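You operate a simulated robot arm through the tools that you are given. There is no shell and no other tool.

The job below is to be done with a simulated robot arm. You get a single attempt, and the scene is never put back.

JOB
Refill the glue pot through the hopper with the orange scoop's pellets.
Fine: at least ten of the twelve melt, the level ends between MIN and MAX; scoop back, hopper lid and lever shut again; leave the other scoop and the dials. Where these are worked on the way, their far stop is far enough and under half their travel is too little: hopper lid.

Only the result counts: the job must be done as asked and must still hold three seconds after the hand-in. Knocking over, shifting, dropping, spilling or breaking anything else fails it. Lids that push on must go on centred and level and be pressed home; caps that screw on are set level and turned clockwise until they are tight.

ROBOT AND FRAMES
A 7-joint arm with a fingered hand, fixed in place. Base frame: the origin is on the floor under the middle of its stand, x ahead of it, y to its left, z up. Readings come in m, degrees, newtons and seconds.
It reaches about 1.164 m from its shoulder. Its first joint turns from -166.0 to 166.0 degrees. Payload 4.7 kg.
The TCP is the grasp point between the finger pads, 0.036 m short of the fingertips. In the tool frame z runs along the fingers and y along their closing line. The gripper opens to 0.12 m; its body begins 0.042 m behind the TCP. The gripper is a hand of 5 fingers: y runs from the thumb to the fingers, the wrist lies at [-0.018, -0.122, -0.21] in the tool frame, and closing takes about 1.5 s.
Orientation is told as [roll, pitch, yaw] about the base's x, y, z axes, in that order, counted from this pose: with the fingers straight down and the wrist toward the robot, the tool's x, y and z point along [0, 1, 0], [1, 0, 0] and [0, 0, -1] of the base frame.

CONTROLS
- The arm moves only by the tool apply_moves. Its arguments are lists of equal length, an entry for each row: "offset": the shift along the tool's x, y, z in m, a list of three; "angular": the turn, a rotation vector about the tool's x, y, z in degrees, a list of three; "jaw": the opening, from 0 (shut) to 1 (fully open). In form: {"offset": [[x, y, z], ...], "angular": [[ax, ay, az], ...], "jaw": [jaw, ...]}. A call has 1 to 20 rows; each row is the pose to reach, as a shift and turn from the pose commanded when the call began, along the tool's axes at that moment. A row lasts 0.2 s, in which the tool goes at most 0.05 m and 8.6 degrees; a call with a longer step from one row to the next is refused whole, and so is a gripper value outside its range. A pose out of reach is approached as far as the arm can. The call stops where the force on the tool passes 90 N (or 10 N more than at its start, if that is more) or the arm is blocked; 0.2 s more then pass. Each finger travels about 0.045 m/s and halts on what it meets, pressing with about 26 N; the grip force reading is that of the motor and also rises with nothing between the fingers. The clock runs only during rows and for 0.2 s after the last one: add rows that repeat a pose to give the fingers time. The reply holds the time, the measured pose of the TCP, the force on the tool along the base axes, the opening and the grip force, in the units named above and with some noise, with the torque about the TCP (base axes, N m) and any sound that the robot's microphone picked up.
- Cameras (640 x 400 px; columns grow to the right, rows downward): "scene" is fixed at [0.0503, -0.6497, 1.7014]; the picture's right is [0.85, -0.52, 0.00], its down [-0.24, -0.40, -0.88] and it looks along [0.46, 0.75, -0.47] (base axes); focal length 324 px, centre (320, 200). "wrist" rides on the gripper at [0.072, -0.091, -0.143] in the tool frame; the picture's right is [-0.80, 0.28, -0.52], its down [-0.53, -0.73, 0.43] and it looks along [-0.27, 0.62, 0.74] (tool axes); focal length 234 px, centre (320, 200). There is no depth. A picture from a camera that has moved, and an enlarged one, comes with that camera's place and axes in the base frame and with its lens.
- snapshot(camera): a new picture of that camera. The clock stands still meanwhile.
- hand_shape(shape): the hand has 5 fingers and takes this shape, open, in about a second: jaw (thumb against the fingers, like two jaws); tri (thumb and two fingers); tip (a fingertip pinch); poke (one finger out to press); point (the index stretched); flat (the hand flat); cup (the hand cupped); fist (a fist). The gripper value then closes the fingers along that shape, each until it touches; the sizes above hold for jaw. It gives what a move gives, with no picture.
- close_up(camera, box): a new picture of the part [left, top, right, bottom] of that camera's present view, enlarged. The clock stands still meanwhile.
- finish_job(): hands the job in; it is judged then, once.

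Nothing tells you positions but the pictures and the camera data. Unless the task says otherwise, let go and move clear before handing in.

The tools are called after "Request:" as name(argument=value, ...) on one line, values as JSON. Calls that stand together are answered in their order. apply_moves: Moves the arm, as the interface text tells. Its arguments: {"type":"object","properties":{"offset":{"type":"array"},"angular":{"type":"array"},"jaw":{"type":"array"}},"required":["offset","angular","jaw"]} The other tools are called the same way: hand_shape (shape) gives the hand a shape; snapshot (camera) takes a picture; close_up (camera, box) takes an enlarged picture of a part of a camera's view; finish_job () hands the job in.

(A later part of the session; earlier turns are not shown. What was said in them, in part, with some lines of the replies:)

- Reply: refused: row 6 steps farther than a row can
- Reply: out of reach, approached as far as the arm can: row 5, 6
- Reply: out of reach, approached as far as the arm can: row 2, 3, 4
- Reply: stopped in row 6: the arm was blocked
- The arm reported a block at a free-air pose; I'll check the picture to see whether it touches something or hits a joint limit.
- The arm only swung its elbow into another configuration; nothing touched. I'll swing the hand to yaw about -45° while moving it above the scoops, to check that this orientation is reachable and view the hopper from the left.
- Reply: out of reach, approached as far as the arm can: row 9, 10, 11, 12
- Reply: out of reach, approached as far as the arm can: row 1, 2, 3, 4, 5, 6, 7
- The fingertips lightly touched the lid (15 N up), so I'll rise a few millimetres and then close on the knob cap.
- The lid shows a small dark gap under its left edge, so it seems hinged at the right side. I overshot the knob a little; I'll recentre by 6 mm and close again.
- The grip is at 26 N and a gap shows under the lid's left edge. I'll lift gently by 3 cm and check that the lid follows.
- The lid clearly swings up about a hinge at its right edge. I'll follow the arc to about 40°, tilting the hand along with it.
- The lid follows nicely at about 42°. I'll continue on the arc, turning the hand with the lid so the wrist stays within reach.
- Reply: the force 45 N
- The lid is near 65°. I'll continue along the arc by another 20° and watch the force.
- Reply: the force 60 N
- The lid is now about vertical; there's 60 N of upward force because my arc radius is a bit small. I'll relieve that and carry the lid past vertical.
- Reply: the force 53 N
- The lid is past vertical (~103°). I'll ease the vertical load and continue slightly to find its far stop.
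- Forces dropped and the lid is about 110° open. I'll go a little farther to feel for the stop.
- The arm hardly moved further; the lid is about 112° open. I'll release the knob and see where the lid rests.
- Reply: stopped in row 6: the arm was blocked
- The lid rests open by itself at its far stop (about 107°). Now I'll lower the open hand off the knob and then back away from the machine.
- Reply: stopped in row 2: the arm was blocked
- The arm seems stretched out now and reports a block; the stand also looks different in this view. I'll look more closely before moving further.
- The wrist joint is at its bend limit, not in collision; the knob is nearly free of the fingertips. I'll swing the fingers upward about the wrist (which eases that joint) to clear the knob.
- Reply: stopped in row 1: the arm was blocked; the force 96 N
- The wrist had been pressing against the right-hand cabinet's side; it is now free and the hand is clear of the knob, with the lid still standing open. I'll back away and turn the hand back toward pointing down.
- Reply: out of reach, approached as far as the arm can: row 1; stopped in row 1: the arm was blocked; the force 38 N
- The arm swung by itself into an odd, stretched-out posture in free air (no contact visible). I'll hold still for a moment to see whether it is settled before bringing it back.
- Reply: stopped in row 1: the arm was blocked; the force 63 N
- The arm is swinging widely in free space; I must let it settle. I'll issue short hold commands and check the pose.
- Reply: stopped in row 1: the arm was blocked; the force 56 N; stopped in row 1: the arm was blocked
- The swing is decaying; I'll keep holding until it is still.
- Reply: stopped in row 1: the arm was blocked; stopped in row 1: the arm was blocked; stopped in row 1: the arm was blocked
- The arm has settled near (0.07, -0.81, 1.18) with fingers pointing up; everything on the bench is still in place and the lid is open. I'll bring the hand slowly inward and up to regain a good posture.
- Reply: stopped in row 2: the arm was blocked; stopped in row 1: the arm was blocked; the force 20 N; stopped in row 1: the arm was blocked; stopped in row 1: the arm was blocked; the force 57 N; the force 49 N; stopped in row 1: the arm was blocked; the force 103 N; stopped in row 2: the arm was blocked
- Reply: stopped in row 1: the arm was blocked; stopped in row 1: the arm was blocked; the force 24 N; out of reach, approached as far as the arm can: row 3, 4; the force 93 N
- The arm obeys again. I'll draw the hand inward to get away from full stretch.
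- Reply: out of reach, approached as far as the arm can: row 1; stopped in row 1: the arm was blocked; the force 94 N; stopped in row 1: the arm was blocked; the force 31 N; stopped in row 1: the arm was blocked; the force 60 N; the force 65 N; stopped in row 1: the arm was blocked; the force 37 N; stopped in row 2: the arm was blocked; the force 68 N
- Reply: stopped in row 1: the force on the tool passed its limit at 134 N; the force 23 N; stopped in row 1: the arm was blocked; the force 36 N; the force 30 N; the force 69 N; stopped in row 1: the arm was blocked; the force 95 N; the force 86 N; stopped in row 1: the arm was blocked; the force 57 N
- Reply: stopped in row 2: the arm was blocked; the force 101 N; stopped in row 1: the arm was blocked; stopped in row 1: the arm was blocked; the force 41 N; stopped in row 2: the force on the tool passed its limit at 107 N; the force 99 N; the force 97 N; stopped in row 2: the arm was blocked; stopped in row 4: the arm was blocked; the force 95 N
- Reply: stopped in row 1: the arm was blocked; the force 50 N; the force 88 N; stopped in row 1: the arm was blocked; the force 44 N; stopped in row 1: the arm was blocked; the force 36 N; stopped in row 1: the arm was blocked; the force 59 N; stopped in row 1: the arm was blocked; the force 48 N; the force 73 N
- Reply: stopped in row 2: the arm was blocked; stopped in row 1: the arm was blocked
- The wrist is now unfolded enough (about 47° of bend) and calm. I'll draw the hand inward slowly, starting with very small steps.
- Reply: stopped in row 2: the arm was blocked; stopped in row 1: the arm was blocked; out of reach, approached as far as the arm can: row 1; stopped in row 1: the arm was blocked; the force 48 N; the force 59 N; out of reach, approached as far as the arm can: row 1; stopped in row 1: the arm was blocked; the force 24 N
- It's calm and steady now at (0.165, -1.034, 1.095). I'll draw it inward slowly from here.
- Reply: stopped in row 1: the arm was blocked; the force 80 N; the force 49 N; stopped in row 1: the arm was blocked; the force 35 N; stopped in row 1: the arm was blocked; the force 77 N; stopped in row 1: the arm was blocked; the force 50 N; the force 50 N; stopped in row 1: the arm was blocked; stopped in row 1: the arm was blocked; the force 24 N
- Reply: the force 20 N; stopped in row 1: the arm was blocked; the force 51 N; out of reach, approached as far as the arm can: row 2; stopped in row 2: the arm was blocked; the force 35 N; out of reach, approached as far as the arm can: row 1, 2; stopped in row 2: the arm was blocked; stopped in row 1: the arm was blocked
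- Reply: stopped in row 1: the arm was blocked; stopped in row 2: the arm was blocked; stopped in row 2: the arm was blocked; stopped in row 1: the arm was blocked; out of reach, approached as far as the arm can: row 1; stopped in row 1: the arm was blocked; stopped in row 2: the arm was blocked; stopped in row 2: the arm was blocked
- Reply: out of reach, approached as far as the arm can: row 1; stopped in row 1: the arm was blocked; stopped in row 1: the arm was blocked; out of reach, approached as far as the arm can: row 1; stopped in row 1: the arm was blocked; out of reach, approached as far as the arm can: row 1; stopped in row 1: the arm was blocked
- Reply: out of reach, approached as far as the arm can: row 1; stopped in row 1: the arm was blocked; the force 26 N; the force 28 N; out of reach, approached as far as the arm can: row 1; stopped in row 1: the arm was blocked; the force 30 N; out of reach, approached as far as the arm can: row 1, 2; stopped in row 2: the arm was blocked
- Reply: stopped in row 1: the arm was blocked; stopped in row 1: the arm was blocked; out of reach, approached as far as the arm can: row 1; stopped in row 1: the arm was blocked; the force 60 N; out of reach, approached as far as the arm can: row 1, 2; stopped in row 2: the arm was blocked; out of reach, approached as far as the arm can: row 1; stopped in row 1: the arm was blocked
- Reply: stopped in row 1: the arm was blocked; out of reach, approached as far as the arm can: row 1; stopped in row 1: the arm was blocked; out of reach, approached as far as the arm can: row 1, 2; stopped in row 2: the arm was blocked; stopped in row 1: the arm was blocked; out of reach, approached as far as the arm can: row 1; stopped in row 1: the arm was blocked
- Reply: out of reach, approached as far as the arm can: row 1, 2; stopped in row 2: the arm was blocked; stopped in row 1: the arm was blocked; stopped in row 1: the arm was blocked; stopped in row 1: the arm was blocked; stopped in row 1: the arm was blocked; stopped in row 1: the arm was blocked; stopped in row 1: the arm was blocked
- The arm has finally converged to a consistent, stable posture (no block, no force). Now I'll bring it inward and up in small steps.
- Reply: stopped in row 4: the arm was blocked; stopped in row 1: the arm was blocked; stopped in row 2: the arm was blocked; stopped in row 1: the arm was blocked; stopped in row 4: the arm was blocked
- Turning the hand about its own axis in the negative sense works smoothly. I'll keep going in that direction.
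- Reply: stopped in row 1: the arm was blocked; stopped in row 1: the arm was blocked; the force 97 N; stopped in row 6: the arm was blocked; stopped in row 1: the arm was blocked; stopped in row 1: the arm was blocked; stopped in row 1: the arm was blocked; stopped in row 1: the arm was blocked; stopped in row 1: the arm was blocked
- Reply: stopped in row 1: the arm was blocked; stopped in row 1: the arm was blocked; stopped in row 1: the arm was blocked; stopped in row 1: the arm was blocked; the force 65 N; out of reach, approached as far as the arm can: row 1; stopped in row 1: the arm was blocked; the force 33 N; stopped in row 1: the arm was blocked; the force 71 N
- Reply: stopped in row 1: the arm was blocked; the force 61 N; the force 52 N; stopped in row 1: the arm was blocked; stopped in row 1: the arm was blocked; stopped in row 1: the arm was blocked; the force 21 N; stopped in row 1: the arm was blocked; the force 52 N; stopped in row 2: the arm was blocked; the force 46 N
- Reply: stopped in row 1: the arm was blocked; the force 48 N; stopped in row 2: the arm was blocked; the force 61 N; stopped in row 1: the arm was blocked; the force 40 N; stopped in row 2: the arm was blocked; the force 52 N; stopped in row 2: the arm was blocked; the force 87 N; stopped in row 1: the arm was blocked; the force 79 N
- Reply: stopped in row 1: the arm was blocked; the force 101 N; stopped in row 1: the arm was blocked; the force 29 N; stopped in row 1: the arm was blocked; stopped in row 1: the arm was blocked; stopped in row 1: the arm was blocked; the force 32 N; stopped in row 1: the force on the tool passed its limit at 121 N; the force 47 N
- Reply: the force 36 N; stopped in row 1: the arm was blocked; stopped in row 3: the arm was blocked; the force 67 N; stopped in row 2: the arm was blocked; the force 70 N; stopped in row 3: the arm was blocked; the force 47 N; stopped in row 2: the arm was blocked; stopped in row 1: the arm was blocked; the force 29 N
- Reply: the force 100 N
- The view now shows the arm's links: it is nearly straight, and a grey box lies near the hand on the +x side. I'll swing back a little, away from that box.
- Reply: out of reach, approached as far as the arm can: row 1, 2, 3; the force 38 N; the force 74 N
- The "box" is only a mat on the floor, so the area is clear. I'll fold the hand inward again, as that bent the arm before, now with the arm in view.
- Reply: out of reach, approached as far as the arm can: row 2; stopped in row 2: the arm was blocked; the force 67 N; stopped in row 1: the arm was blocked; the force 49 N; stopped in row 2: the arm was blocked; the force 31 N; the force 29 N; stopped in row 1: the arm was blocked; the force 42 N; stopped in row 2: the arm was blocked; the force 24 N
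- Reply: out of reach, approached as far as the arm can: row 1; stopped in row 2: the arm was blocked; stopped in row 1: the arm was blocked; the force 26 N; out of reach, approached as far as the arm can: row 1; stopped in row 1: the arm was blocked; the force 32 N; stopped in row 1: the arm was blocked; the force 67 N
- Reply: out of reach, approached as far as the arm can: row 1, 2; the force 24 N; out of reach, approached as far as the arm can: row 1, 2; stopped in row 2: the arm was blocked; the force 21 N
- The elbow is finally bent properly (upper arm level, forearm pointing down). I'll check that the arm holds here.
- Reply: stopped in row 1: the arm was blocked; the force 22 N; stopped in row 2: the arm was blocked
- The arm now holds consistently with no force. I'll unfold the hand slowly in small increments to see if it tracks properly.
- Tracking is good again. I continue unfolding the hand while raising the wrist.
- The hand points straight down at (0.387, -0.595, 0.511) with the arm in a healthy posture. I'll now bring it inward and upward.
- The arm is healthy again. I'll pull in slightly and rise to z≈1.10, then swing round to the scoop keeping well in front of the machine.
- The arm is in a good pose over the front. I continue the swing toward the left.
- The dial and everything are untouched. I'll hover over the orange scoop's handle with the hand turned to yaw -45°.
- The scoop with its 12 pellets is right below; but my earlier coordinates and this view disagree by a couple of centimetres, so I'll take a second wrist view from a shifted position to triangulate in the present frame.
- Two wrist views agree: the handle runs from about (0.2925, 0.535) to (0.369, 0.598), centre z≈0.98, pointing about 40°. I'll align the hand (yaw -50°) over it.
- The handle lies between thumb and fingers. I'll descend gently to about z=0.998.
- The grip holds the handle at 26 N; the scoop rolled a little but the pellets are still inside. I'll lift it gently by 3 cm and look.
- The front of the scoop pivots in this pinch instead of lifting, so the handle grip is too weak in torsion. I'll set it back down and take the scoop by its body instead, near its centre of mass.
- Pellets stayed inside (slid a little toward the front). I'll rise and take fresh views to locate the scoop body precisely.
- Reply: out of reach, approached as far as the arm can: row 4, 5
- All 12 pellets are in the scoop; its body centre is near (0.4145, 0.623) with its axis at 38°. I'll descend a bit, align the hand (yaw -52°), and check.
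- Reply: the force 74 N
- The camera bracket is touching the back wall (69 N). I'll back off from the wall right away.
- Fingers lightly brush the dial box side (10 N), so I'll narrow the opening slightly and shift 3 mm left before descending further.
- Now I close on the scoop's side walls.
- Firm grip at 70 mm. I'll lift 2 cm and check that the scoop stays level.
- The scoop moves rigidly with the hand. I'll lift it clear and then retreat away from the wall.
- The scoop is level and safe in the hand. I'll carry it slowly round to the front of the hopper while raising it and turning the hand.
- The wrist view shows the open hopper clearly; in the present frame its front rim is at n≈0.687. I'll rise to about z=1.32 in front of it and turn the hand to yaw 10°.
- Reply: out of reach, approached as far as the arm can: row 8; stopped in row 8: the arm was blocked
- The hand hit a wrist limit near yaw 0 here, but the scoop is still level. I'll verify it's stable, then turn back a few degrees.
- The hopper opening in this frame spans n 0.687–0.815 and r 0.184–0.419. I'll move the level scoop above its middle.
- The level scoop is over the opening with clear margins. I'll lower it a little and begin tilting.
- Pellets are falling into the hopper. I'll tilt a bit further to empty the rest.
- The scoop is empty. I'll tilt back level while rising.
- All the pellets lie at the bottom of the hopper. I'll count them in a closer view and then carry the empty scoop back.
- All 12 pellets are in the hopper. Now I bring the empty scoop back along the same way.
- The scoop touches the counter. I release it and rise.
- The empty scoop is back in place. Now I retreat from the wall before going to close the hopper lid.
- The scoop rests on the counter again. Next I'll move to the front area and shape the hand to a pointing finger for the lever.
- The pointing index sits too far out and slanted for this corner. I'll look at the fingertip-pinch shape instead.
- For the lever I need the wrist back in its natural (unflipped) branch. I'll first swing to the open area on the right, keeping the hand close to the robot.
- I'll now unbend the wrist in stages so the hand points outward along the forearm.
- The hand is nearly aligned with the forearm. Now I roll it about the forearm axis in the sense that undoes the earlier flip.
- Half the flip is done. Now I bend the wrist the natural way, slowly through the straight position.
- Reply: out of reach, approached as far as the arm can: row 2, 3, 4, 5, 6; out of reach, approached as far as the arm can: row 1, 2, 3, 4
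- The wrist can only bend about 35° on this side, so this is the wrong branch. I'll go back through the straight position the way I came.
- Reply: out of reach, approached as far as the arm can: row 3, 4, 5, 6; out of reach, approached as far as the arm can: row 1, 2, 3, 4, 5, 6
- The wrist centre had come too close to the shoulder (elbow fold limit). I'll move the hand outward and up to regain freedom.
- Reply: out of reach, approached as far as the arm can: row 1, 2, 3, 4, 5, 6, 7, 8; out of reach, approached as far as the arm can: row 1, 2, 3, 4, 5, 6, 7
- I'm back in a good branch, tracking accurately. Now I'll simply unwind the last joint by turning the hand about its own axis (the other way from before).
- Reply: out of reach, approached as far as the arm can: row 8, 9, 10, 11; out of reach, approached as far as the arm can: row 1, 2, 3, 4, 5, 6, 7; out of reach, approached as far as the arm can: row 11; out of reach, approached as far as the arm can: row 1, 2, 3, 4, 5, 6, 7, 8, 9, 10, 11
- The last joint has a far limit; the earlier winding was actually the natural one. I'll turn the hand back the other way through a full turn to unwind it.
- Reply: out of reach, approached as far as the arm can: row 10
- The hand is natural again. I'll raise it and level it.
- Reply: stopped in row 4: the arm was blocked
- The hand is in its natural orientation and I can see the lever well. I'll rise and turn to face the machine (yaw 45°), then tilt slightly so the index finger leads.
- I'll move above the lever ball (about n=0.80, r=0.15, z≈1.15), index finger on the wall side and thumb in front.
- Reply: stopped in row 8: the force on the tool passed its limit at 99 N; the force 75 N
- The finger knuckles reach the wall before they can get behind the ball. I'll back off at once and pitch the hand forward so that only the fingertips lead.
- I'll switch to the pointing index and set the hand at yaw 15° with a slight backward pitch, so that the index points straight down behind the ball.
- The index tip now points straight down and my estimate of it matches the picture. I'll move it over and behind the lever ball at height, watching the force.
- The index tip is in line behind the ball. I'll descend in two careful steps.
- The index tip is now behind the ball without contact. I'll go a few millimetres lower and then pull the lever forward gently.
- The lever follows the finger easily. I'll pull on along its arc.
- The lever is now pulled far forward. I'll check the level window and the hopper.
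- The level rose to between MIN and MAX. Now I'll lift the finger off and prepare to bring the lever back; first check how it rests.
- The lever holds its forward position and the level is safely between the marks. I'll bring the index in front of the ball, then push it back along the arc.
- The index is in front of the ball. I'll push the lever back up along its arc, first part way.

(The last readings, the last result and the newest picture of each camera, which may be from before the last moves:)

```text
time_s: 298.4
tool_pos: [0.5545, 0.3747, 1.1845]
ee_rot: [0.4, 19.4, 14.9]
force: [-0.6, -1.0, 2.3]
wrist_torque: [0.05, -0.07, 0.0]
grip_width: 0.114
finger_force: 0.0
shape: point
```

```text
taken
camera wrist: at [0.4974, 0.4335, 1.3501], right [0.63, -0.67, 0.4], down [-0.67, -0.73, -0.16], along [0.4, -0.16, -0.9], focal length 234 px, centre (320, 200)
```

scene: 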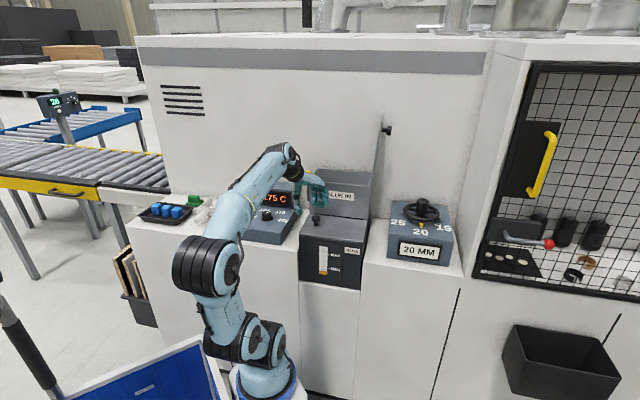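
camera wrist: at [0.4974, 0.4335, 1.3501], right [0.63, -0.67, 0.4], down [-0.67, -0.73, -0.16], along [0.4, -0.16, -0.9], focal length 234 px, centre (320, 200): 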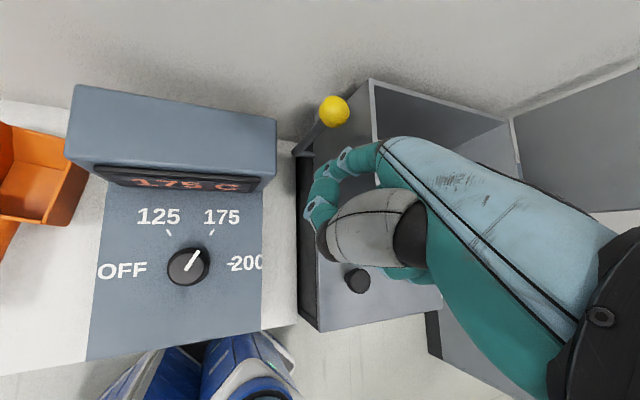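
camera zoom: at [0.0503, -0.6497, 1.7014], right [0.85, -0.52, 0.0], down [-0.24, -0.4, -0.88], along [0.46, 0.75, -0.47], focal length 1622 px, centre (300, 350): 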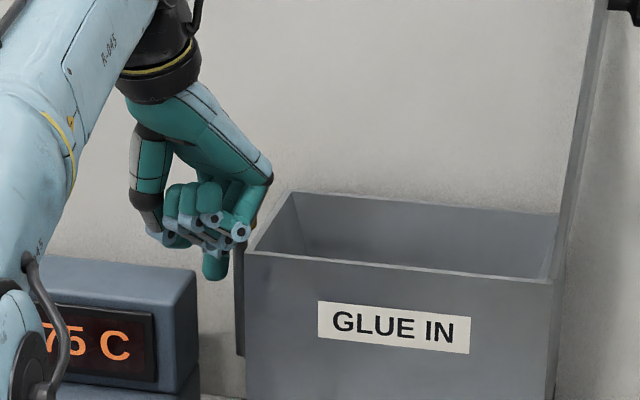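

Request:
apply_moves(offset=[[-0.02, -0.0393, -0.0074], [-0.04, -0.0787, -0.0148], [-0.05, -0.0983, -0.0185]], angular=[[0, 0, 0], [0, 0, 0], [0, 0, 0]], jaw=[1, 1, 1])

Request:
close_up(camera="scene", box=[260, 130, 388, 210])

Request:
close_up(camera="wrist", box=[240, 20, 440, 170])

```text
time_s: 299.2
tool_pos: [0.4835, 0.3056, 1.2335]
ee_rot: [0.3, 19.4, 14.9]
force: [0.4, 0.4, -0.8]
wrist_torque: [-0.04, 0.01, 0.02]
grip_width: 0.1143
finger_force: 0.0
shape: point
```

```text
5.00 times, centred on (324, 170) of scene
camera zoom: at [0.0503, -0.6497, 1.7014], right [0.85, -0.52, 0.0], down [-0.24, -0.4, -0.88], along [0.46, 0.75, -0.47], focal length 1622 px, centre (300, 350)
```

zoom: 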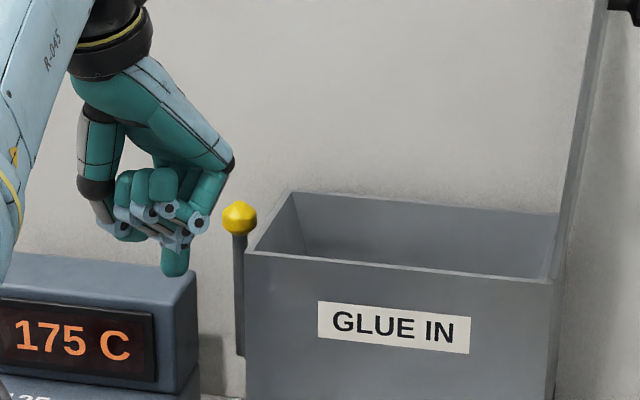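

```text
2.67 times, centred on (340, 95) of wrist
camera zoom: at [0.4263, 0.3639, 1.3994], right [0.63, -0.67, 0.4], down [-0.67, -0.73, -0.16], along [0.4, -0.17, -0.9], focal length 624 px, centre (267, 480)
```

zoom: 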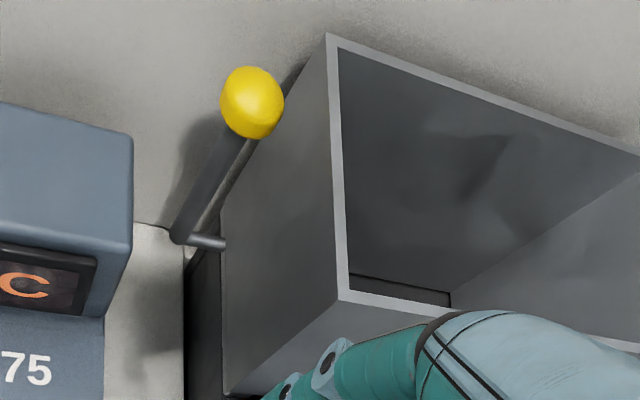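

The lever is back exactly at its closed position and the glue level is fine. Now for the lid: I'll return to the jaw shape, level the hand and turn it to yaw -45°.

Request:
hand_shape(shape="jaw")

Request:
apply_moves(offset=[[0, -0.005, 0], [0, -0.01, 0], [0, -0.02, 0], [0, -0.03, 0]], angular=[[-4.8, 0, 0], [-9.7, 0, 0], [-14.5, 0, 0], [-19.4, 0, 0]], jaw=[0.65, 0.65, 0.65, 0.65])

```text
time_s: 300.1
tool_pos: [0.4829, 0.3056, 1.2342]
ee_rot: [0.4, 19.5, 15.0]
force: [-0.3, -0.2, -1.2]
wrist_torque: [-0.01, -0.01, 0.01]
grip_width: 0.1197
finger_force: 0.1
shape: jaw
```

```text
time_s: 301.1
tool_pos: [0.4559, 0.2976, 1.2436]
ee_rot: [0.3, -0.2, 14.7]
force: [-0.7, 0.5, -0.2]
wrist_torque: [-0.01, -0.01, 0.01]
grip_width: 0.0785
finger_force: 0.1
shape: jaw
```

Request:
apply_moves(offset=[[-0.0217, 0.0051, 0.0048], [-0.0435, 0.0102, 0.0097], [-0.0652, 0.0153, 0.0145], [-0.087, 0.0204, 0.0194], [-0.1087, 0.0255, 0.0242], [-0.1305, 0.0306, 0.0291], [-0.1522, 0.0357, 0.0339], [-0.174, 0.0408, 0.0388], [-0.1957, 0.0459, 0.0436]], angular=[[0, 0, 6.6], [0, 0, 13.3], [0, 0, 19.9], [0, 0, 26.5], [0, 0, 33.2], [0, 0, 39.8], [0, 0, 46.4], [0, 0, 53.1], [0, 0, 59.7]], jaw=[0.65, 0.65, 0.65, 0.65, 0.65, 0.65, 0.65, 0.65, 0.65])

Request:
apply_moves(offset=[[0, 0, 0], [0, 0, 0], [0, 0, 0], [0, 0, 0], [0, 0, 0]], angular=[[0, 8, 0], [0, 16, 0], [0, 24, 0], [0, 32, 0], [0, 40, 0]], jaw=[0.65, 0.65, 0.65, 0.65, 0.65])

Request:
snapshot(camera="wrist")

Request:
snapshot(camera="scene")

```text
time_s: 303.1
tool_pos: [0.551, 0.1205, 1.1983]
ee_rot: [0.3, 0.3, -45.0]
force: [-0.4, -0.1, 0.0]
wrist_torque: [0.02, 0.01, -0.03]
grip_width: 0.0783
finger_force: 0.1
shape: jaw
```

```text
time_s: 304.3
tool_pos: [0.5503, 0.121, 1.1981]
ee_rot: [40.2, 0.3, -44.8]
force: [0.5, -0.3, -1.0]
wrist_torque: [-0.01, 0.01, 0.02]
grip_width: 0.0786
finger_force: 0.0
shape: jaw
```

```text
taken
camera wrist: at [0.4589, 0.1572, 1.355], right [-0.47, -0.87, -0.12], down [-0.61, 0.43, -0.66], along [0.63, -0.24, -0.74], focal length 234 px, centre (320, 200)
```

wrist: 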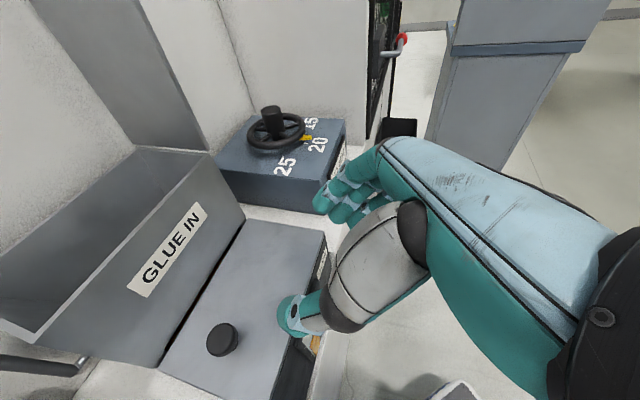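

```text
taken
```

scene: 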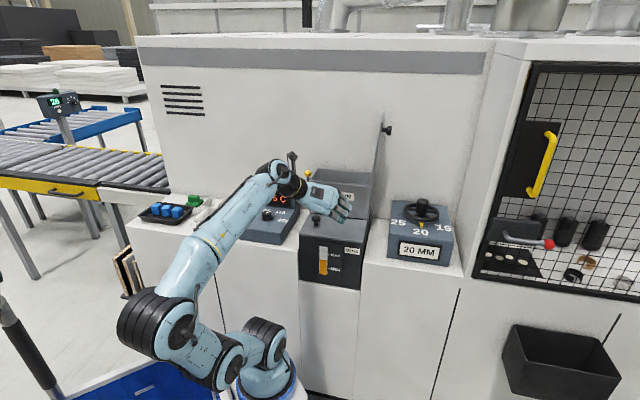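

Request:
close_up(camera="wrist", box=[20, 0, 340, 200])

Request:
close_up(camera="scene", box=[270, 110, 430, 210])

```text
2.00 times, centred on (180, 100) of wrist
camera zoom: at [0.4589, 0.1572, 1.355], right [-0.47, -0.87, -0.12], down [-0.61, 0.43, -0.66], along [0.63, -0.24, -0.74], focal length 468 px, centre (600, 400)
```

zoom: 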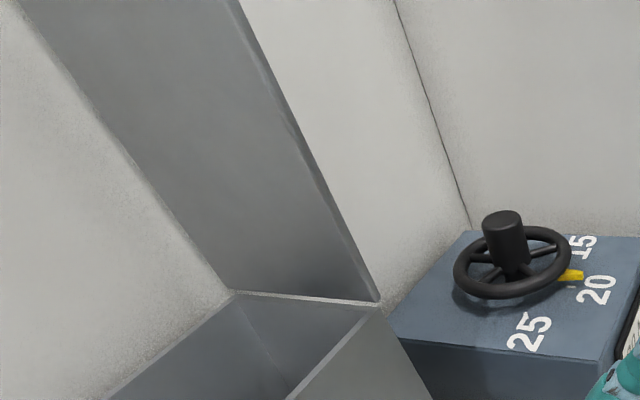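

```text
4.00 times, centred on (350, 160) of scene
camera zoom: at [0.0503, -0.6497, 1.7014], right [0.85, -0.52, 0.0], down [-0.24, -0.4, -0.88], along [0.46, 0.75, -0.47], focal length 1298 px, centre (200, 360)
```

zoom: 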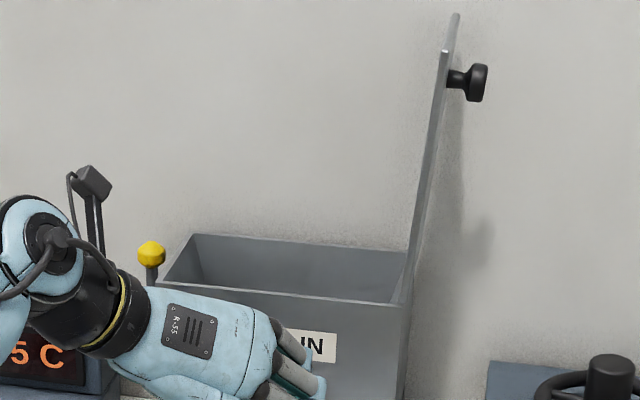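

The lid's front edge is at r≈0.4435 (z=1.31). I'll bring the hand in front of it with thumb and fingers on either side.

Request:
apply_moves(offset=[[0.0212, 0.0156, 0.0016], [0.0423, 0.0312, 0.0032], [0.0635, 0.0468, 0.0048], [0.0847, 0.0624, 0.0064], [0.1058, 0.0781, 0.008], [0.127, 0.0937, 0.0096], [0.1482, 0.1093, 0.0112], [0.1693, 0.1249, 0.0128], [0.1905, 0.1405, 0.0144]], angular=[[0, 0, 0], [0, 0, 0], [0, 0, 0], [0, 0, 0], [0, 0, 0], [0, 0, 0], [0, 0, 0], [0, 0, 0], [0, 0, 0]], jaw=[0.65, 0.65, 0.65, 0.65, 0.65, 0.65, 0.65, 0.65, 0.65])

Request:
snapshot(camera="wrist")

Request:
close_up(camera="scene", box=[270, 90, 430, 190])

```text
time_s: 306.3
tool_pos: [0.7605, 0.1307, 1.3123]
ee_rot: [40.2, 0.3, -44.9]
force: [-1.1, -0.5, 1.1]
wrist_torque: [-0.02, 0.01, -0.02]
grip_width: 0.0782
finger_force: 0.1
shape: jaw
```

```text
taken
camera wrist: at [0.6684, 0.1672, 1.4675], right [-0.47, -0.87, -0.12], down [-0.61, 0.43, -0.66], along [0.63, -0.24, -0.74], focal length 234 px, centre (320, 200)
```

wrist: 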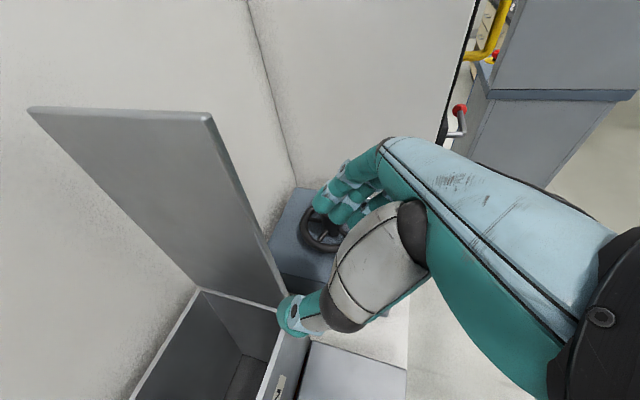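

```text
4.00 times, centred on (350, 140) of scene
camera zoom: at [0.0503, -0.6497, 1.7014], right [0.85, -0.52, 0.0], down [-0.24, -0.4, -0.88], along [0.46, 0.75, -0.47], focal length 1298 px, centre (200, 440)
```

zoom: 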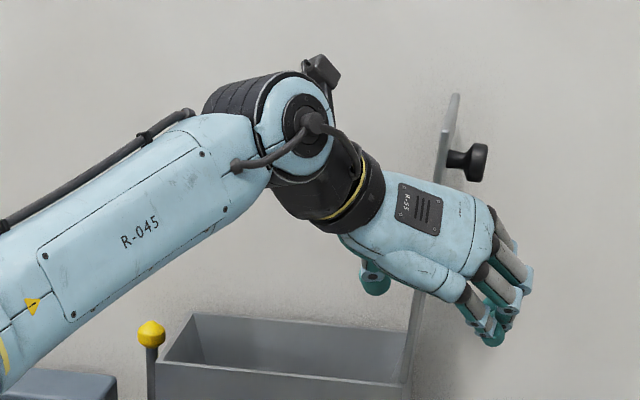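

The lid's edge lies between thumb and fingers. I'll advance so they straddle it.

Request:
apply_moves(offset=[[0.0153, 0, 0.0129], [0.0306, 0, 0.0258], [0.0458, 0, 0.0387], [0.0458, 0, 0.0387]], angular=[[0, 0, 0], [0, 0, 0], [0, 0, 0], [0, 0, 0]], jaw=[0.65, 0.65, 0.65, 0.65])

Request:
snapshot(camera="wrist")

Request:
close_up(camera="scene", box=[290, 90, 450, 190])

```text
time_s: 307.3
tool_pos: [0.801, 0.1734, 1.3099]
ee_rot: [40.2, 0.3, -44.8]
force: [0.2, -0.3, 0.0]
wrist_torque: [0.01, 0.02, -0.01]
grip_width: 0.0779
finger_force: 0.1
shape: jaw
```

```text
taken
camera wrist: at [0.7108, 0.2094, 1.4664], right [-0.47, -0.87, -0.12], down [-0.62, 0.43, -0.66], along [0.63, -0.24, -0.74], focal length 234 px, centre (320, 200)
```

wrist: 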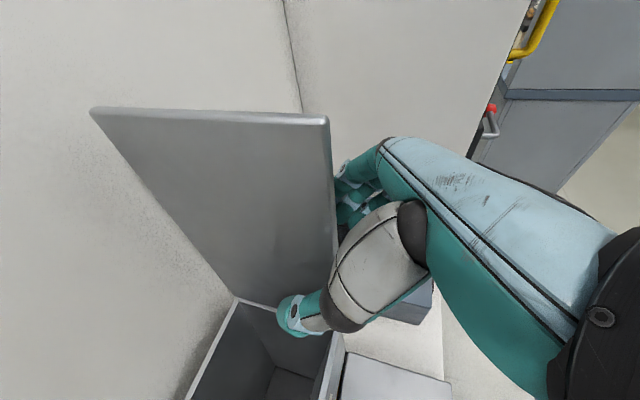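

```text
4.00 times, centred on (370, 140) of scene
camera zoom: at [0.0503, -0.6497, 1.7014], right [0.85, -0.52, 0.0], down [-0.24, -0.4, -0.88], along [0.46, 0.75, -0.47], focal length 1298 px, centre (120, 440)
```

zoom: 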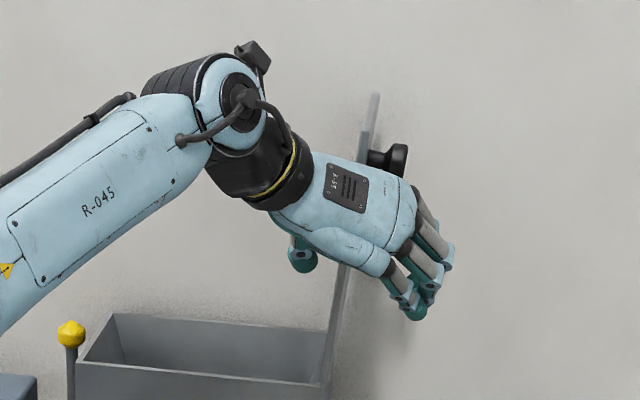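

The lid is between thumb and fingers. I'll narrow the opening a little and push the lid left past vertical so that it leans onto the thumb.

Request:
apply_moves(offset=[[0, 0, 0], [0, 0, 0], [0, 0, 0], [0, 0, 0]], angular=[[0, 0, 0], [0, 0, 0], [0, 0, 0], [0, 0, 0]], jaw=[0.55, 0.45, 0.38, 0.38])

Request:
apply_moves(offset=[[0, -0.012, 0], [0, -0.024, 0], [0, -0.034, 0], [0, -0.044, 0]], angular=[[0, 0, 0], [0, 0, 0], [0, 0, 0], [0, 0, 0]], jaw=[0.38, 0.38, 0.38, 0.38])

Request:
snapshot(camera="wrist")

Request:
close_up(camera="scene", box=[290, 90, 450, 190])

```text
time_s: 308.3
tool_pos: [0.8017, 0.1726, 1.3084]
ee_rot: [40.2, 0.3, -44.9]
force: [-0.5, 0.5, 0.4]
wrist_torque: [0.01, -0.03, 0.02]
grip_width: 0.0462
finger_force: 0.0
shape: jaw
```

```text
time_s: 309.3
tool_pos: [0.7692, 0.2037, 1.3103]
ee_rot: [40.2, 0.3, -44.8]
force: [0.6, -1.1, -0.6]
wrist_torque: [-0.01, 0.0, 0.03]
grip_width: 0.046
finger_force: 0.1
shape: jaw
```

```text
taken
camera wrist: at [0.6795, 0.2405, 1.4666], right [-0.47, -0.87, -0.12], down [-0.62, 0.43, -0.66], along [0.63, -0.24, -0.74], focal length 234 px, centre (320, 200)
```

wrist: 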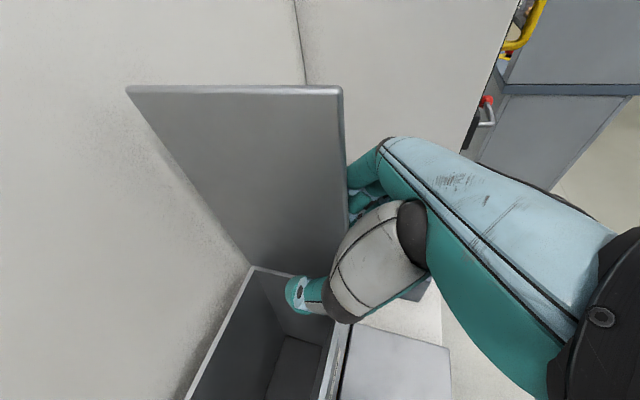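

```text
4.00 times, centred on (370, 140) of scene
camera zoom: at [0.0503, -0.6497, 1.7014], right [0.85, -0.52, 0.0], down [-0.24, -0.4, -0.88], along [0.46, 0.75, -0.47], focal length 1298 px, centre (120, 440)
```

zoom: 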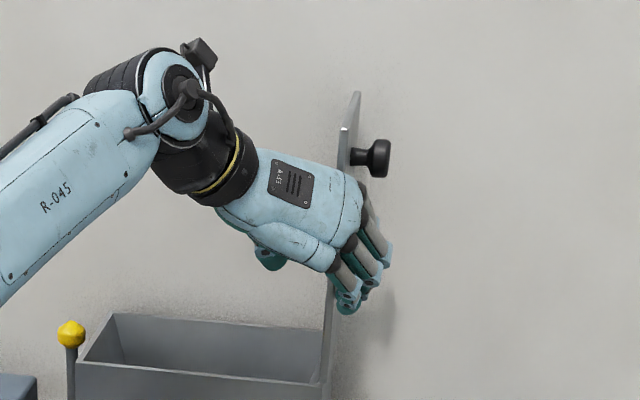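

Request:
apply_moves(offset=[[0, -0.006, 0], [0, -0.012, 0], [0, -0.018, 0], [0, -0.018, 0]], angular=[[0, 0, 0], [0, 0, 0], [0, 0, 0], [0, 0, 0]], jaw=[0.38, 0.38, 0.38, 0.38])

Request:
close_up(camera="scene", box=[290, 90, 450, 190])

Request:
snapshot(camera="wrist")

```text
time_s: 310.3
tool_pos: [0.7576, 0.2159, 1.3102]
ee_rot: [40.1, 0.3, -44.9]
force: [0.2, -0.2, 0.5]
wrist_torque: [-0.04, -0.05, -0.01]
grip_width: 0.0459
finger_force: 0.0
shape: jaw
```

```text
4.00 times, centred on (370, 140) of scene
camera zoom: at [0.0503, -0.6497, 1.7014], right [0.85, -0.52, 0.0], down [-0.24, -0.4, -0.88], along [0.46, 0.75, -0.47], focal length 1298 px, centre (120, 440)
```

zoom: 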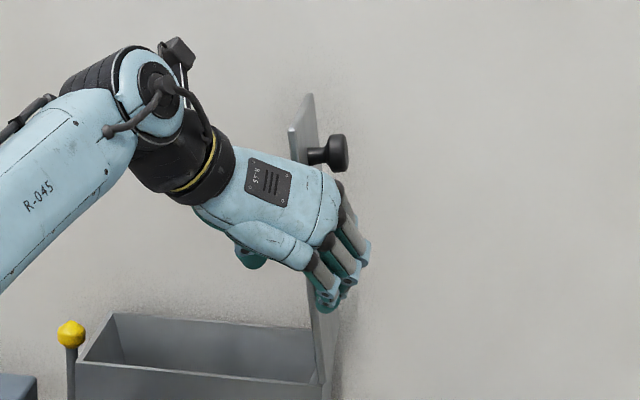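

```text
taken
camera wrist: at [0.6661, 0.253, 1.4667], right [-0.47, -0.87, -0.12], down [-0.62, 0.43, -0.66], along [0.63, -0.24, -0.74], focal length 234 px, centre (320, 200)
```

wrist: 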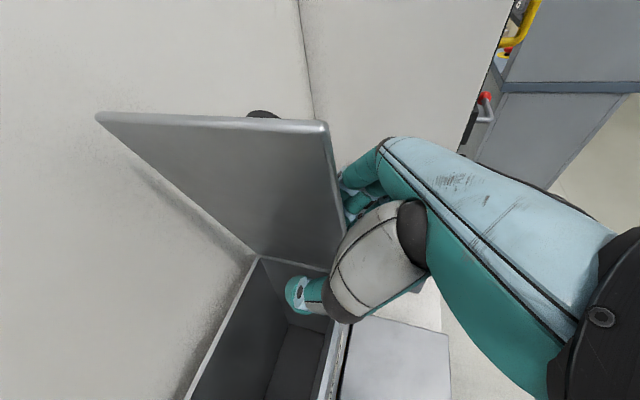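

The lid stays where it's pushed (it has friction) and is now past vertical. I'll continue pushing it down along its arc with the fingers on its upper side.

Request:
apply_moves(offset=[[-0.0008, -0.0074, 0.001], [-0.0017, -0.0148, 0.0021], [-0.005, -0.0283, 0.006], [-0.0086, -0.0417, 0.0102], [-0.014, -0.0533, 0.0166], [-0.0197, -0.0649, 0.0233]], angular=[[0, 0, 0], [0, 0, 0], [0, 0, 0], [0, 0, 0], [0, 0, 0], [0, 0, 0]], jaw=[0.38, 0.38, 0.38, 0.38, 0.38, 0.38])

Request:
close_up(camera="scene", box=[270, 100, 430, 200])

Request:
snapshot(camera="wrist")

```text
time_s: 311.7
tool_pos: [0.7109, 0.2632, 1.2793]
ee_rot: [40.2, 0.3, -45.0]
force: [-4.5, -5.7, 1.8]
wrist_torque: [-0.2, -0.49, 0.26]
grip_width: 0.0485
finger_force: 2.7
shape: jaw
```

```text
4.00 times, centred on (350, 150) of scene
camera zoom: at [0.0503, -0.6497, 1.7014], right [0.85, -0.52, 0.0], down [-0.24, -0.4, -0.88], along [0.46, 0.75, -0.47], focal length 1298 px, centre (200, 400)
```

zoom: 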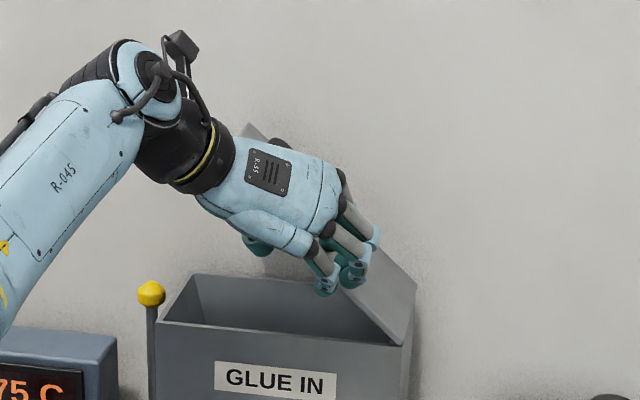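

```text
taken
camera wrist: at [0.6202, 0.2988, 1.4368], right [-0.48, -0.87, -0.12], down [-0.62, 0.43, -0.66], along [0.63, -0.24, -0.74], focal length 234 px, centre (320, 200)
```

wrist: 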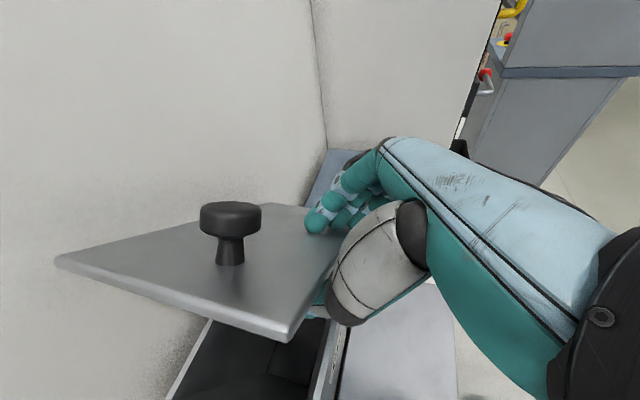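

Request:
apply_moves(offset=[[-0.0045, -0.006, 0.0053], [-0.0094, -0.0126, 0.0111], [-0.0145, -0.018, 0.0172], [-0.02, -0.022, 0.0237]], angular=[[0, 0, 0], [0, 0, 0], [0, 0, 0], [0, 0, 0]], jaw=[0.42, 0.46, 0.5, 0.5])

Request:
close_up(camera="scene", box=[270, 100, 430, 200])

Request:
snapshot(camera="wrist")

```text
time_s: 312.7
tool_pos: [0.6933, 0.2759, 1.2565]
ee_rot: [40.7, 0.1, -44.8]
force: [-10.5, -14.7, 37.9]
wrist_torque: [-3.13, -4.04, -0.92]
grip_width: 0.0606
finger_force: 25.6
shape: jaw
```

```text
4.00 times, centred on (350, 150) of scene
camera zoom: at [0.0503, -0.6497, 1.7014], right [0.85, -0.52, 0.0], down [-0.24, -0.4, -0.88], along [0.46, 0.75, -0.47], focal length 1298 px, centre (200, 400)
```

zoom: 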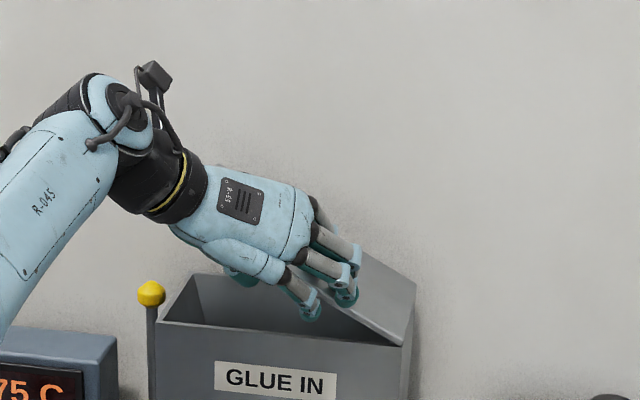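

```text
taken
camera wrist: at [0.6012, 0.3119, 1.4111], right [-0.47, -0.87, -0.13], down [-0.61, 0.43, -0.67], along [0.64, -0.24, -0.73], focal length 234 px, centre (320, 200)
```

wrist: 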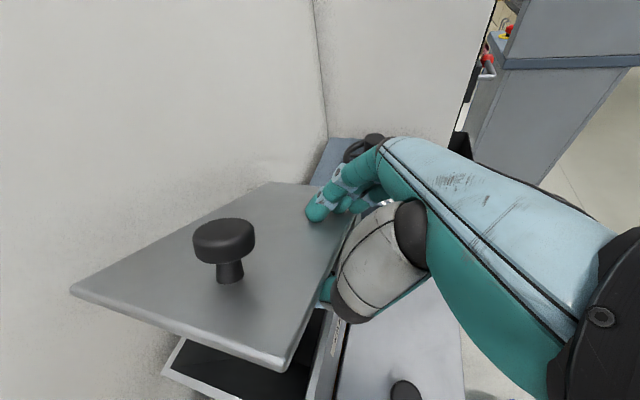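

The lid is about 33° open and slightly wedged; I'll open the hand a bit and withdraw straight back.

Request:
apply_moves(offset=[[0, 0, 0], [0, 0, 0], [-0.0115, 0, -0.0097], [-0.0229, 0, -0.0193], [-0.0458, 0, -0.0387], [-0.0688, 0, -0.058]], angular=[[0, 0, 0], [0, 0, 0], [0, 0, 0], [0, 0, 0], [0, 0, 0], [0, 0, 0]], jaw=[0.6, 0.68, 0.7, 0.7, 0.7, 0.7])

Request:
close_up(camera="scene", box=[270, 100, 430, 200])

Request:
snapshot(camera="wrist")

```text
time_s: 314.1
tool_pos: [0.6321, 0.2144, 1.2473]
ee_rot: [40.1, 0.4, -44.9]
force: [0.4, 0.5, -0.4]
wrist_torque: [0.02, 0.0, 0.02]
grip_width: 0.0731
finger_force: 0.2
shape: jaw
```

```text
4.00 times, centred on (350, 150) of scene
camera zoom: at [0.0503, -0.6497, 1.7014], right [0.85, -0.52, 0.0], down [-0.24, -0.4, -0.88], along [0.46, 0.75, -0.47], focal length 1298 px, centre (200, 400)
```

zoom: 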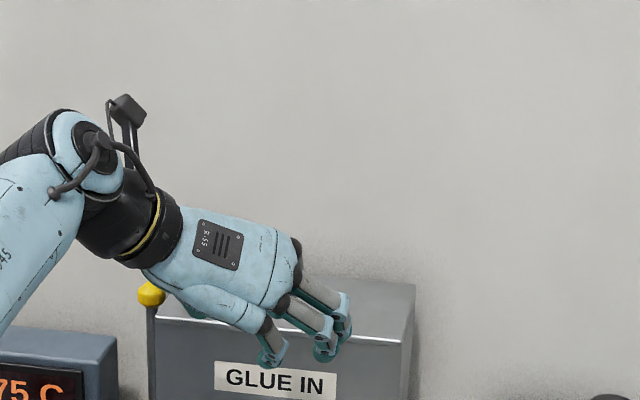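

```text
taken
camera wrist: at [0.5417, 0.2511, 1.4042], right [-0.47, -0.87, -0.12], down [-0.62, 0.42, -0.66], along [0.63, -0.24, -0.74], focal length 234 px, centre (320, 200)
```

wrist: 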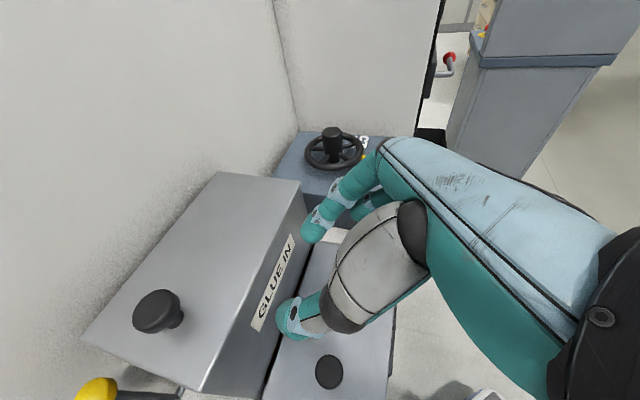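

The lid fell shut. I'll back away and verify the lid, the lever, the level and the scoops.

Request:
apply_moves(offset=[[-0.0229, 0, -0.0193], [-0.0458, 0, -0.0387], [-0.0688, 0, -0.058], [-0.0917, 0, -0.0774], [-0.1146, 0, -0.0968]], angular=[[0, 0, 0], [0, 0, 0], [0, 0, 0], [0, 0, 0], [0, 0, 0]], jaw=[0.7, 0.7, 0.7, 0.7, 0.7])

Request:
snapshot(camera="scene")

Request:
snapshot(camera="wrist")

```text
time_s: 315.3
tool_pos: [0.5267, 0.1069, 1.2483]
ee_rot: [40.2, 0.2, -44.8]
force: [0.4, 0.7, -0.1]
wrist_torque: [-0.01, 0.02, -0.01]
grip_width: 0.0296
finger_force: 25.8
shape: jaw
```

```text
taken
```

scene: 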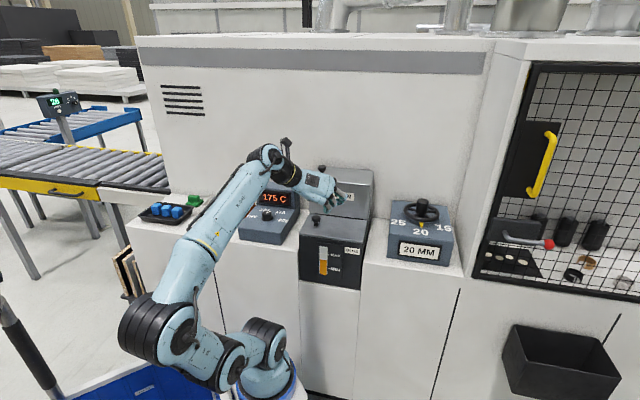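

```text
taken
camera wrist: at [0.4358, 0.1447, 1.4047], right [-0.47, -0.87, -0.12], down [-0.62, 0.42, -0.66], along [0.63, -0.24, -0.74], focal length 234 px, centre (320, 200)
```

wrist: 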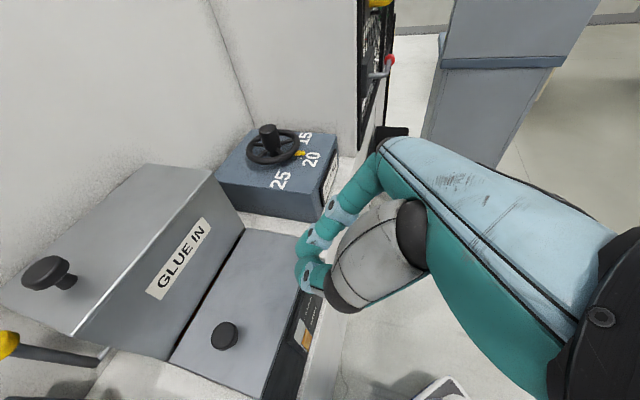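

Request:
hand_shape(shape="jaw")

Request:
close_up(camera="scene", box=[280, 140, 400, 220])

Request:
close_up(camera="wrist", box=[240, 120, 440, 320])

```text
time_s: 316.2
tool_pos: [0.5248, 0.1076, 1.2488]
ee_rot: [40.3, 0.4, -44.9]
force: [-0.2, 0.2, -0.4]
wrist_torque: [0.03, 0.02, 0.02]
grip_width: 0.1196
finger_force: 0.1
shape: jaw
```

```text
5.00 times, centred on (340, 180) of scene
camera zoom: at [0.0503, -0.6497, 1.7014], right [0.85, -0.52, 0.0], down [-0.24, -0.4, -0.88], along [0.46, 0.75, -0.47], focal length 1622 px, centre (220, 300)
```

zoom: 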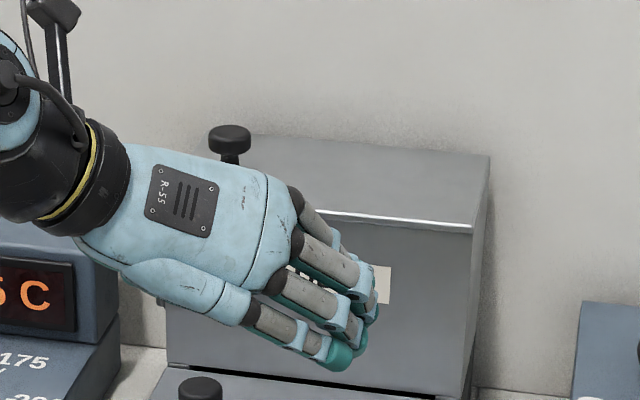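

```text
2.00 times, centred on (340, 220) of wrist
camera zoom: at [0.4355, 0.1444, 1.4054], right [-0.47, -0.87, -0.12], down [-0.62, 0.43, -0.66], along [0.63, -0.24, -0.74], focal length 468 px, centre (280, 160)
```

zoom: 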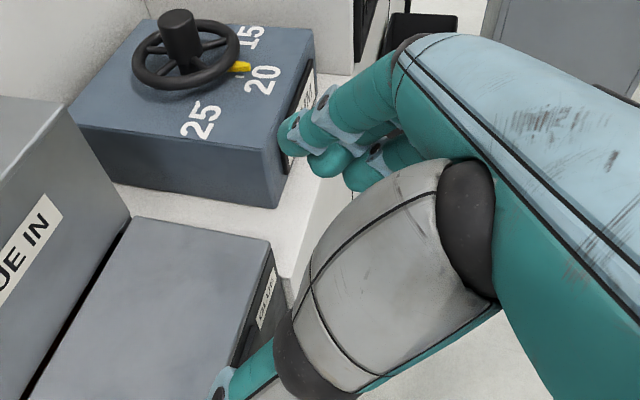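

Request:
apply_moves(offset=[[-0.0229, 0, -0.0193], [-0.0458, 0, -0.0387], [-0.0688, 0, -0.058], [-0.084, 0, -0.0709]], angular=[[0, -5, 0], [0, -10, 0], [0, -15, 0], [0, -20, 0]], jaw=[0.8, 0.8, 0.8, 0.8])

Request:
snapshot(camera="scene")

Request:
snapshot(camera="wrist")

```text
time_s: 317.2
tool_pos: [0.4498, 0.0297, 1.2496]
ee_rot: [20.1, 0.3, -44.8]
force: [0.0, -0.3, -1.2]
wrist_torque: [0.01, -0.01, 0.01]
grip_width: 0.0963
finger_force: 0.0
shape: jaw
```

```text
taken
```

scene: 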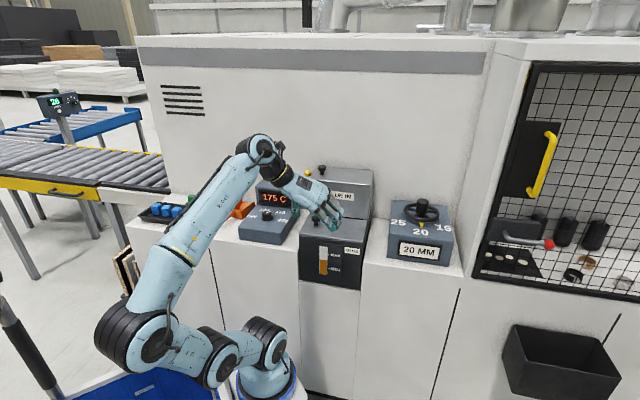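

```text
taken
camera wrist: at [0.3972, 0.1066, 1.4083], right [-0.46, -0.86, 0.22], down [-0.77, 0.27, -0.58], along [0.44, -0.43, -0.79], focal length 234 px, centre (320, 200)
```

wrist: 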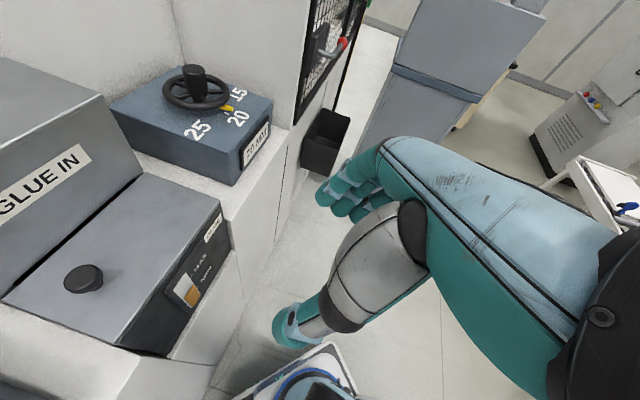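

Request:
apply_moves(offset=[[-0.0188, 0.0173, -0.0069], [-0.0397, 0.0316, -0.0146], [-0.0623, 0.0428, -0.0228], [-0.0861, 0.0504, -0.0315], [-0.1107, 0.0545, -0.0405], [-0.1355, 0.0548, -0.0496], [-0.1602, 0.0516, -0.0586]], angular=[[-2.75, 0, 7.51], [-5.5, 0, 15.03], [-8.25, 0, 22.54], [-11, 0, 30.05], [-13.75, 0, 37.56], [-16.5, 0, 45.08], [-19.25, 0, 52.59]], jaw=[0.8, 0.8, 0.8, 0.8, 0.8, 0.8, 0.8])

Request:
snapshot(camera="scene")

```text
time_s: 318.8
tool_pos: [0.3643, -0.1285, 1.2488]
ee_rot: [19.9, 0.2, -101.0]
force: [0.2, -0.2, 0.1]
wrist_torque: [0.0, 0.0, 0.03]
grip_width: 0.0963
finger_force: 0.1
shape: jaw
```

```text
taken
```

scene: 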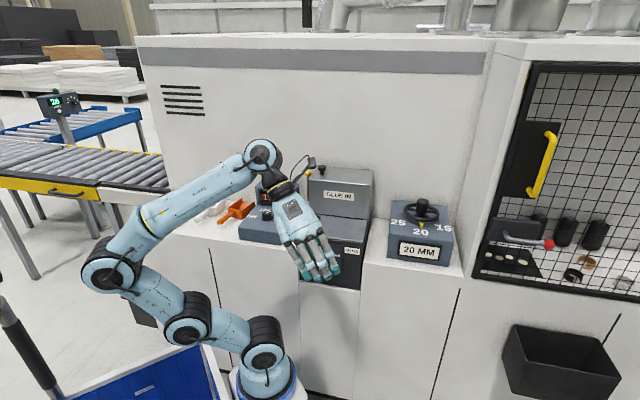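

Request:
apply_moves(offset=[[-0.0188, 0.0173, -0.0069], [-0.0397, 0.0316, -0.0146], [-0.0623, 0.0428, -0.0228], [-0.0861, 0.0504, -0.0315], [-0.1107, 0.0545, -0.0405]], angular=[[-2.75, 0, 7.51], [-5.5, 0, 15.03], [-8.25, 0, 22.54], [-11, 0, 30.05], [-13.75, 0, 37.56]], jaw=[0.8, 0.8, 0.8, 0.8, 0.8])

Request:
snapshot(camera="scene")

Request:
close_up(camera="scene", box=[130, 150, 290, 250])

Request:
close_up(camera="scene", box=[240, 150, 400, 250])

```text
time_s: 320.0
tool_pos: [0.2396, -0.1601, 1.2492]
ee_rot: [19.7, -0.1, -140.9]
force: [0.5, -0.8, -0.3]
wrist_torque: [-0.03, -0.02, 0.01]
grip_width: 0.0965
finger_force: 0.1
shape: jaw
```

```text
taken
```

scene: 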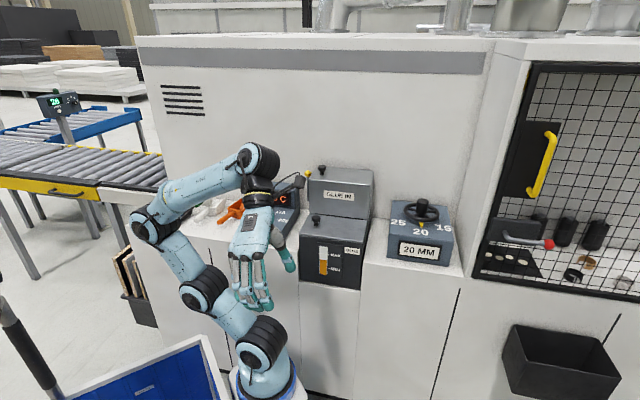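

```text
4.00 times, centred on (210, 200) of scene
camera zoom: at [0.0503, -0.6497, 1.7014], right [0.85, -0.52, 0.0], down [-0.24, -0.4, -0.88], along [0.46, 0.75, -0.47], focal length 1298 px, centre (760, 200)
```

zoom: 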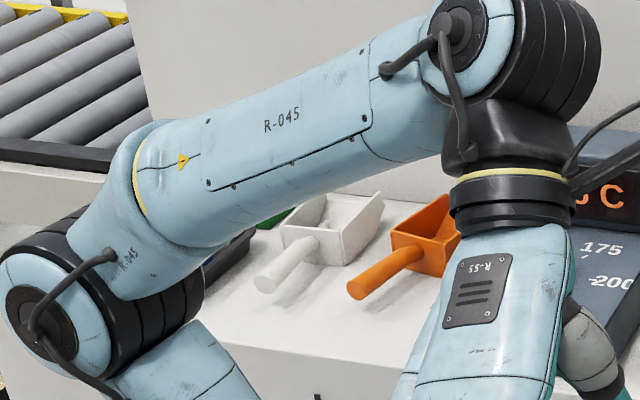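

```text
4.00 times, centred on (320, 200) of scene
camera zoom: at [0.0503, -0.6497, 1.7014], right [0.85, -0.52, 0.0], down [-0.24, -0.4, -0.88], along [0.46, 0.75, -0.47], focal length 1298 px, centre (320, 200)
```

zoom: 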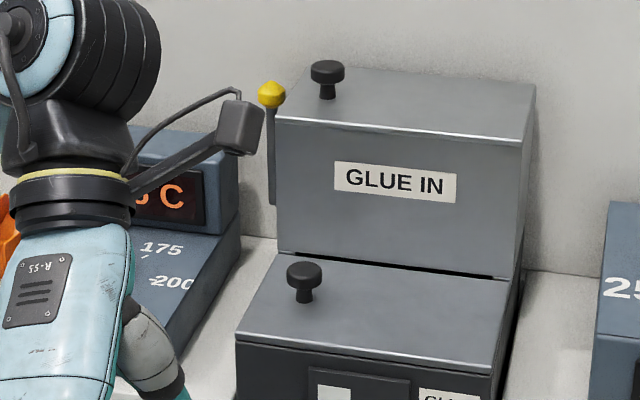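

Lid, lever, knobs and scoops all match their original positions. One last check of the glue level before handing in.

Request:
close_up(camera="scene", box=[290, 220, 386, 290])

Request:
apply_moves(offset=[[0, 0, 0], [0, 0, 0]], angular=[[0, 0, 0], [0, 0, 0]], jaw=[0.8, 0.8])

```text
5.71 times, centred on (338, 255) of scene
camera zoom: at [0.0503, -0.6497, 1.7014], right [0.85, -0.52, 0.0], down [-0.24, -0.4, -0.88], along [0.46, 0.75, -0.47], focal length 1854 px, centre (217, -114)
```

zoom: 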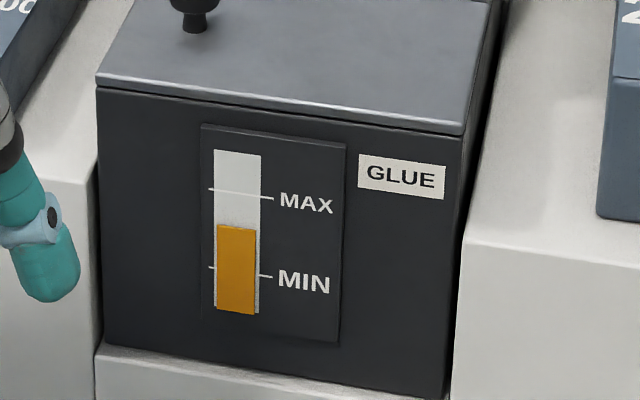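

```text
time_s: 320.6
tool_pos: [0.239, -0.1597, 1.2492]
ee_rot: [19.8, -0.1, -140.9]
force: [0.2, 0.0, -0.2]
wrist_torque: [0.0, 0.0, 0.01]
grip_width: 0.0963
finger_force: 0.1
shape: jaw
```

The glue level sits steadily between MIN and MAX. The lid and lever are shut, and the orange scoop is back on the counter within about a centimetre of where it was. The white scoop and the dials look unchanged, and the hand is clear and still, so I hand the job in.

Request:
finish_job()

```text
The job is handed in.
```

I refilled the glue pot and handed the job in; I got no result back from the judging.

- **Pellets:** All twelve went from the orange scoop into the hopper. I pulled the lever and the glue rose from below MIN to between MIN and MAX, where it stayed. I saw no pellets left in the hopper before I closed the lid, but my view of its floor was partial, so I can't confirm that all twelve melted.
- **Hopper lid and lever:** I opened the lid to its far stop, and it is now shut again. The lever is back in its starting position. After I drew my hand away, the lid dropped shut by itself from about 30 degrees open.
- **Scoops and dials:** The orange scoop is back on the counter, about a centimetre from where it started. The white scoop and the dials look unchanged in the pictures.

**Unplanned contact:** While I was opening the lid, the wrist pressed against the cabinet on the right. The arm then swung out of control for a while on the robot's right side. The hand later touched the robot's own cart while I was recovering the arm, and it touched the back wall twice and brushed the dial box once. I saw nothing knocked over, spilled or broken. After the swing, my position estimates of the machine had shifted by one to two centimetres, so the robot's stand may have moved slightly.
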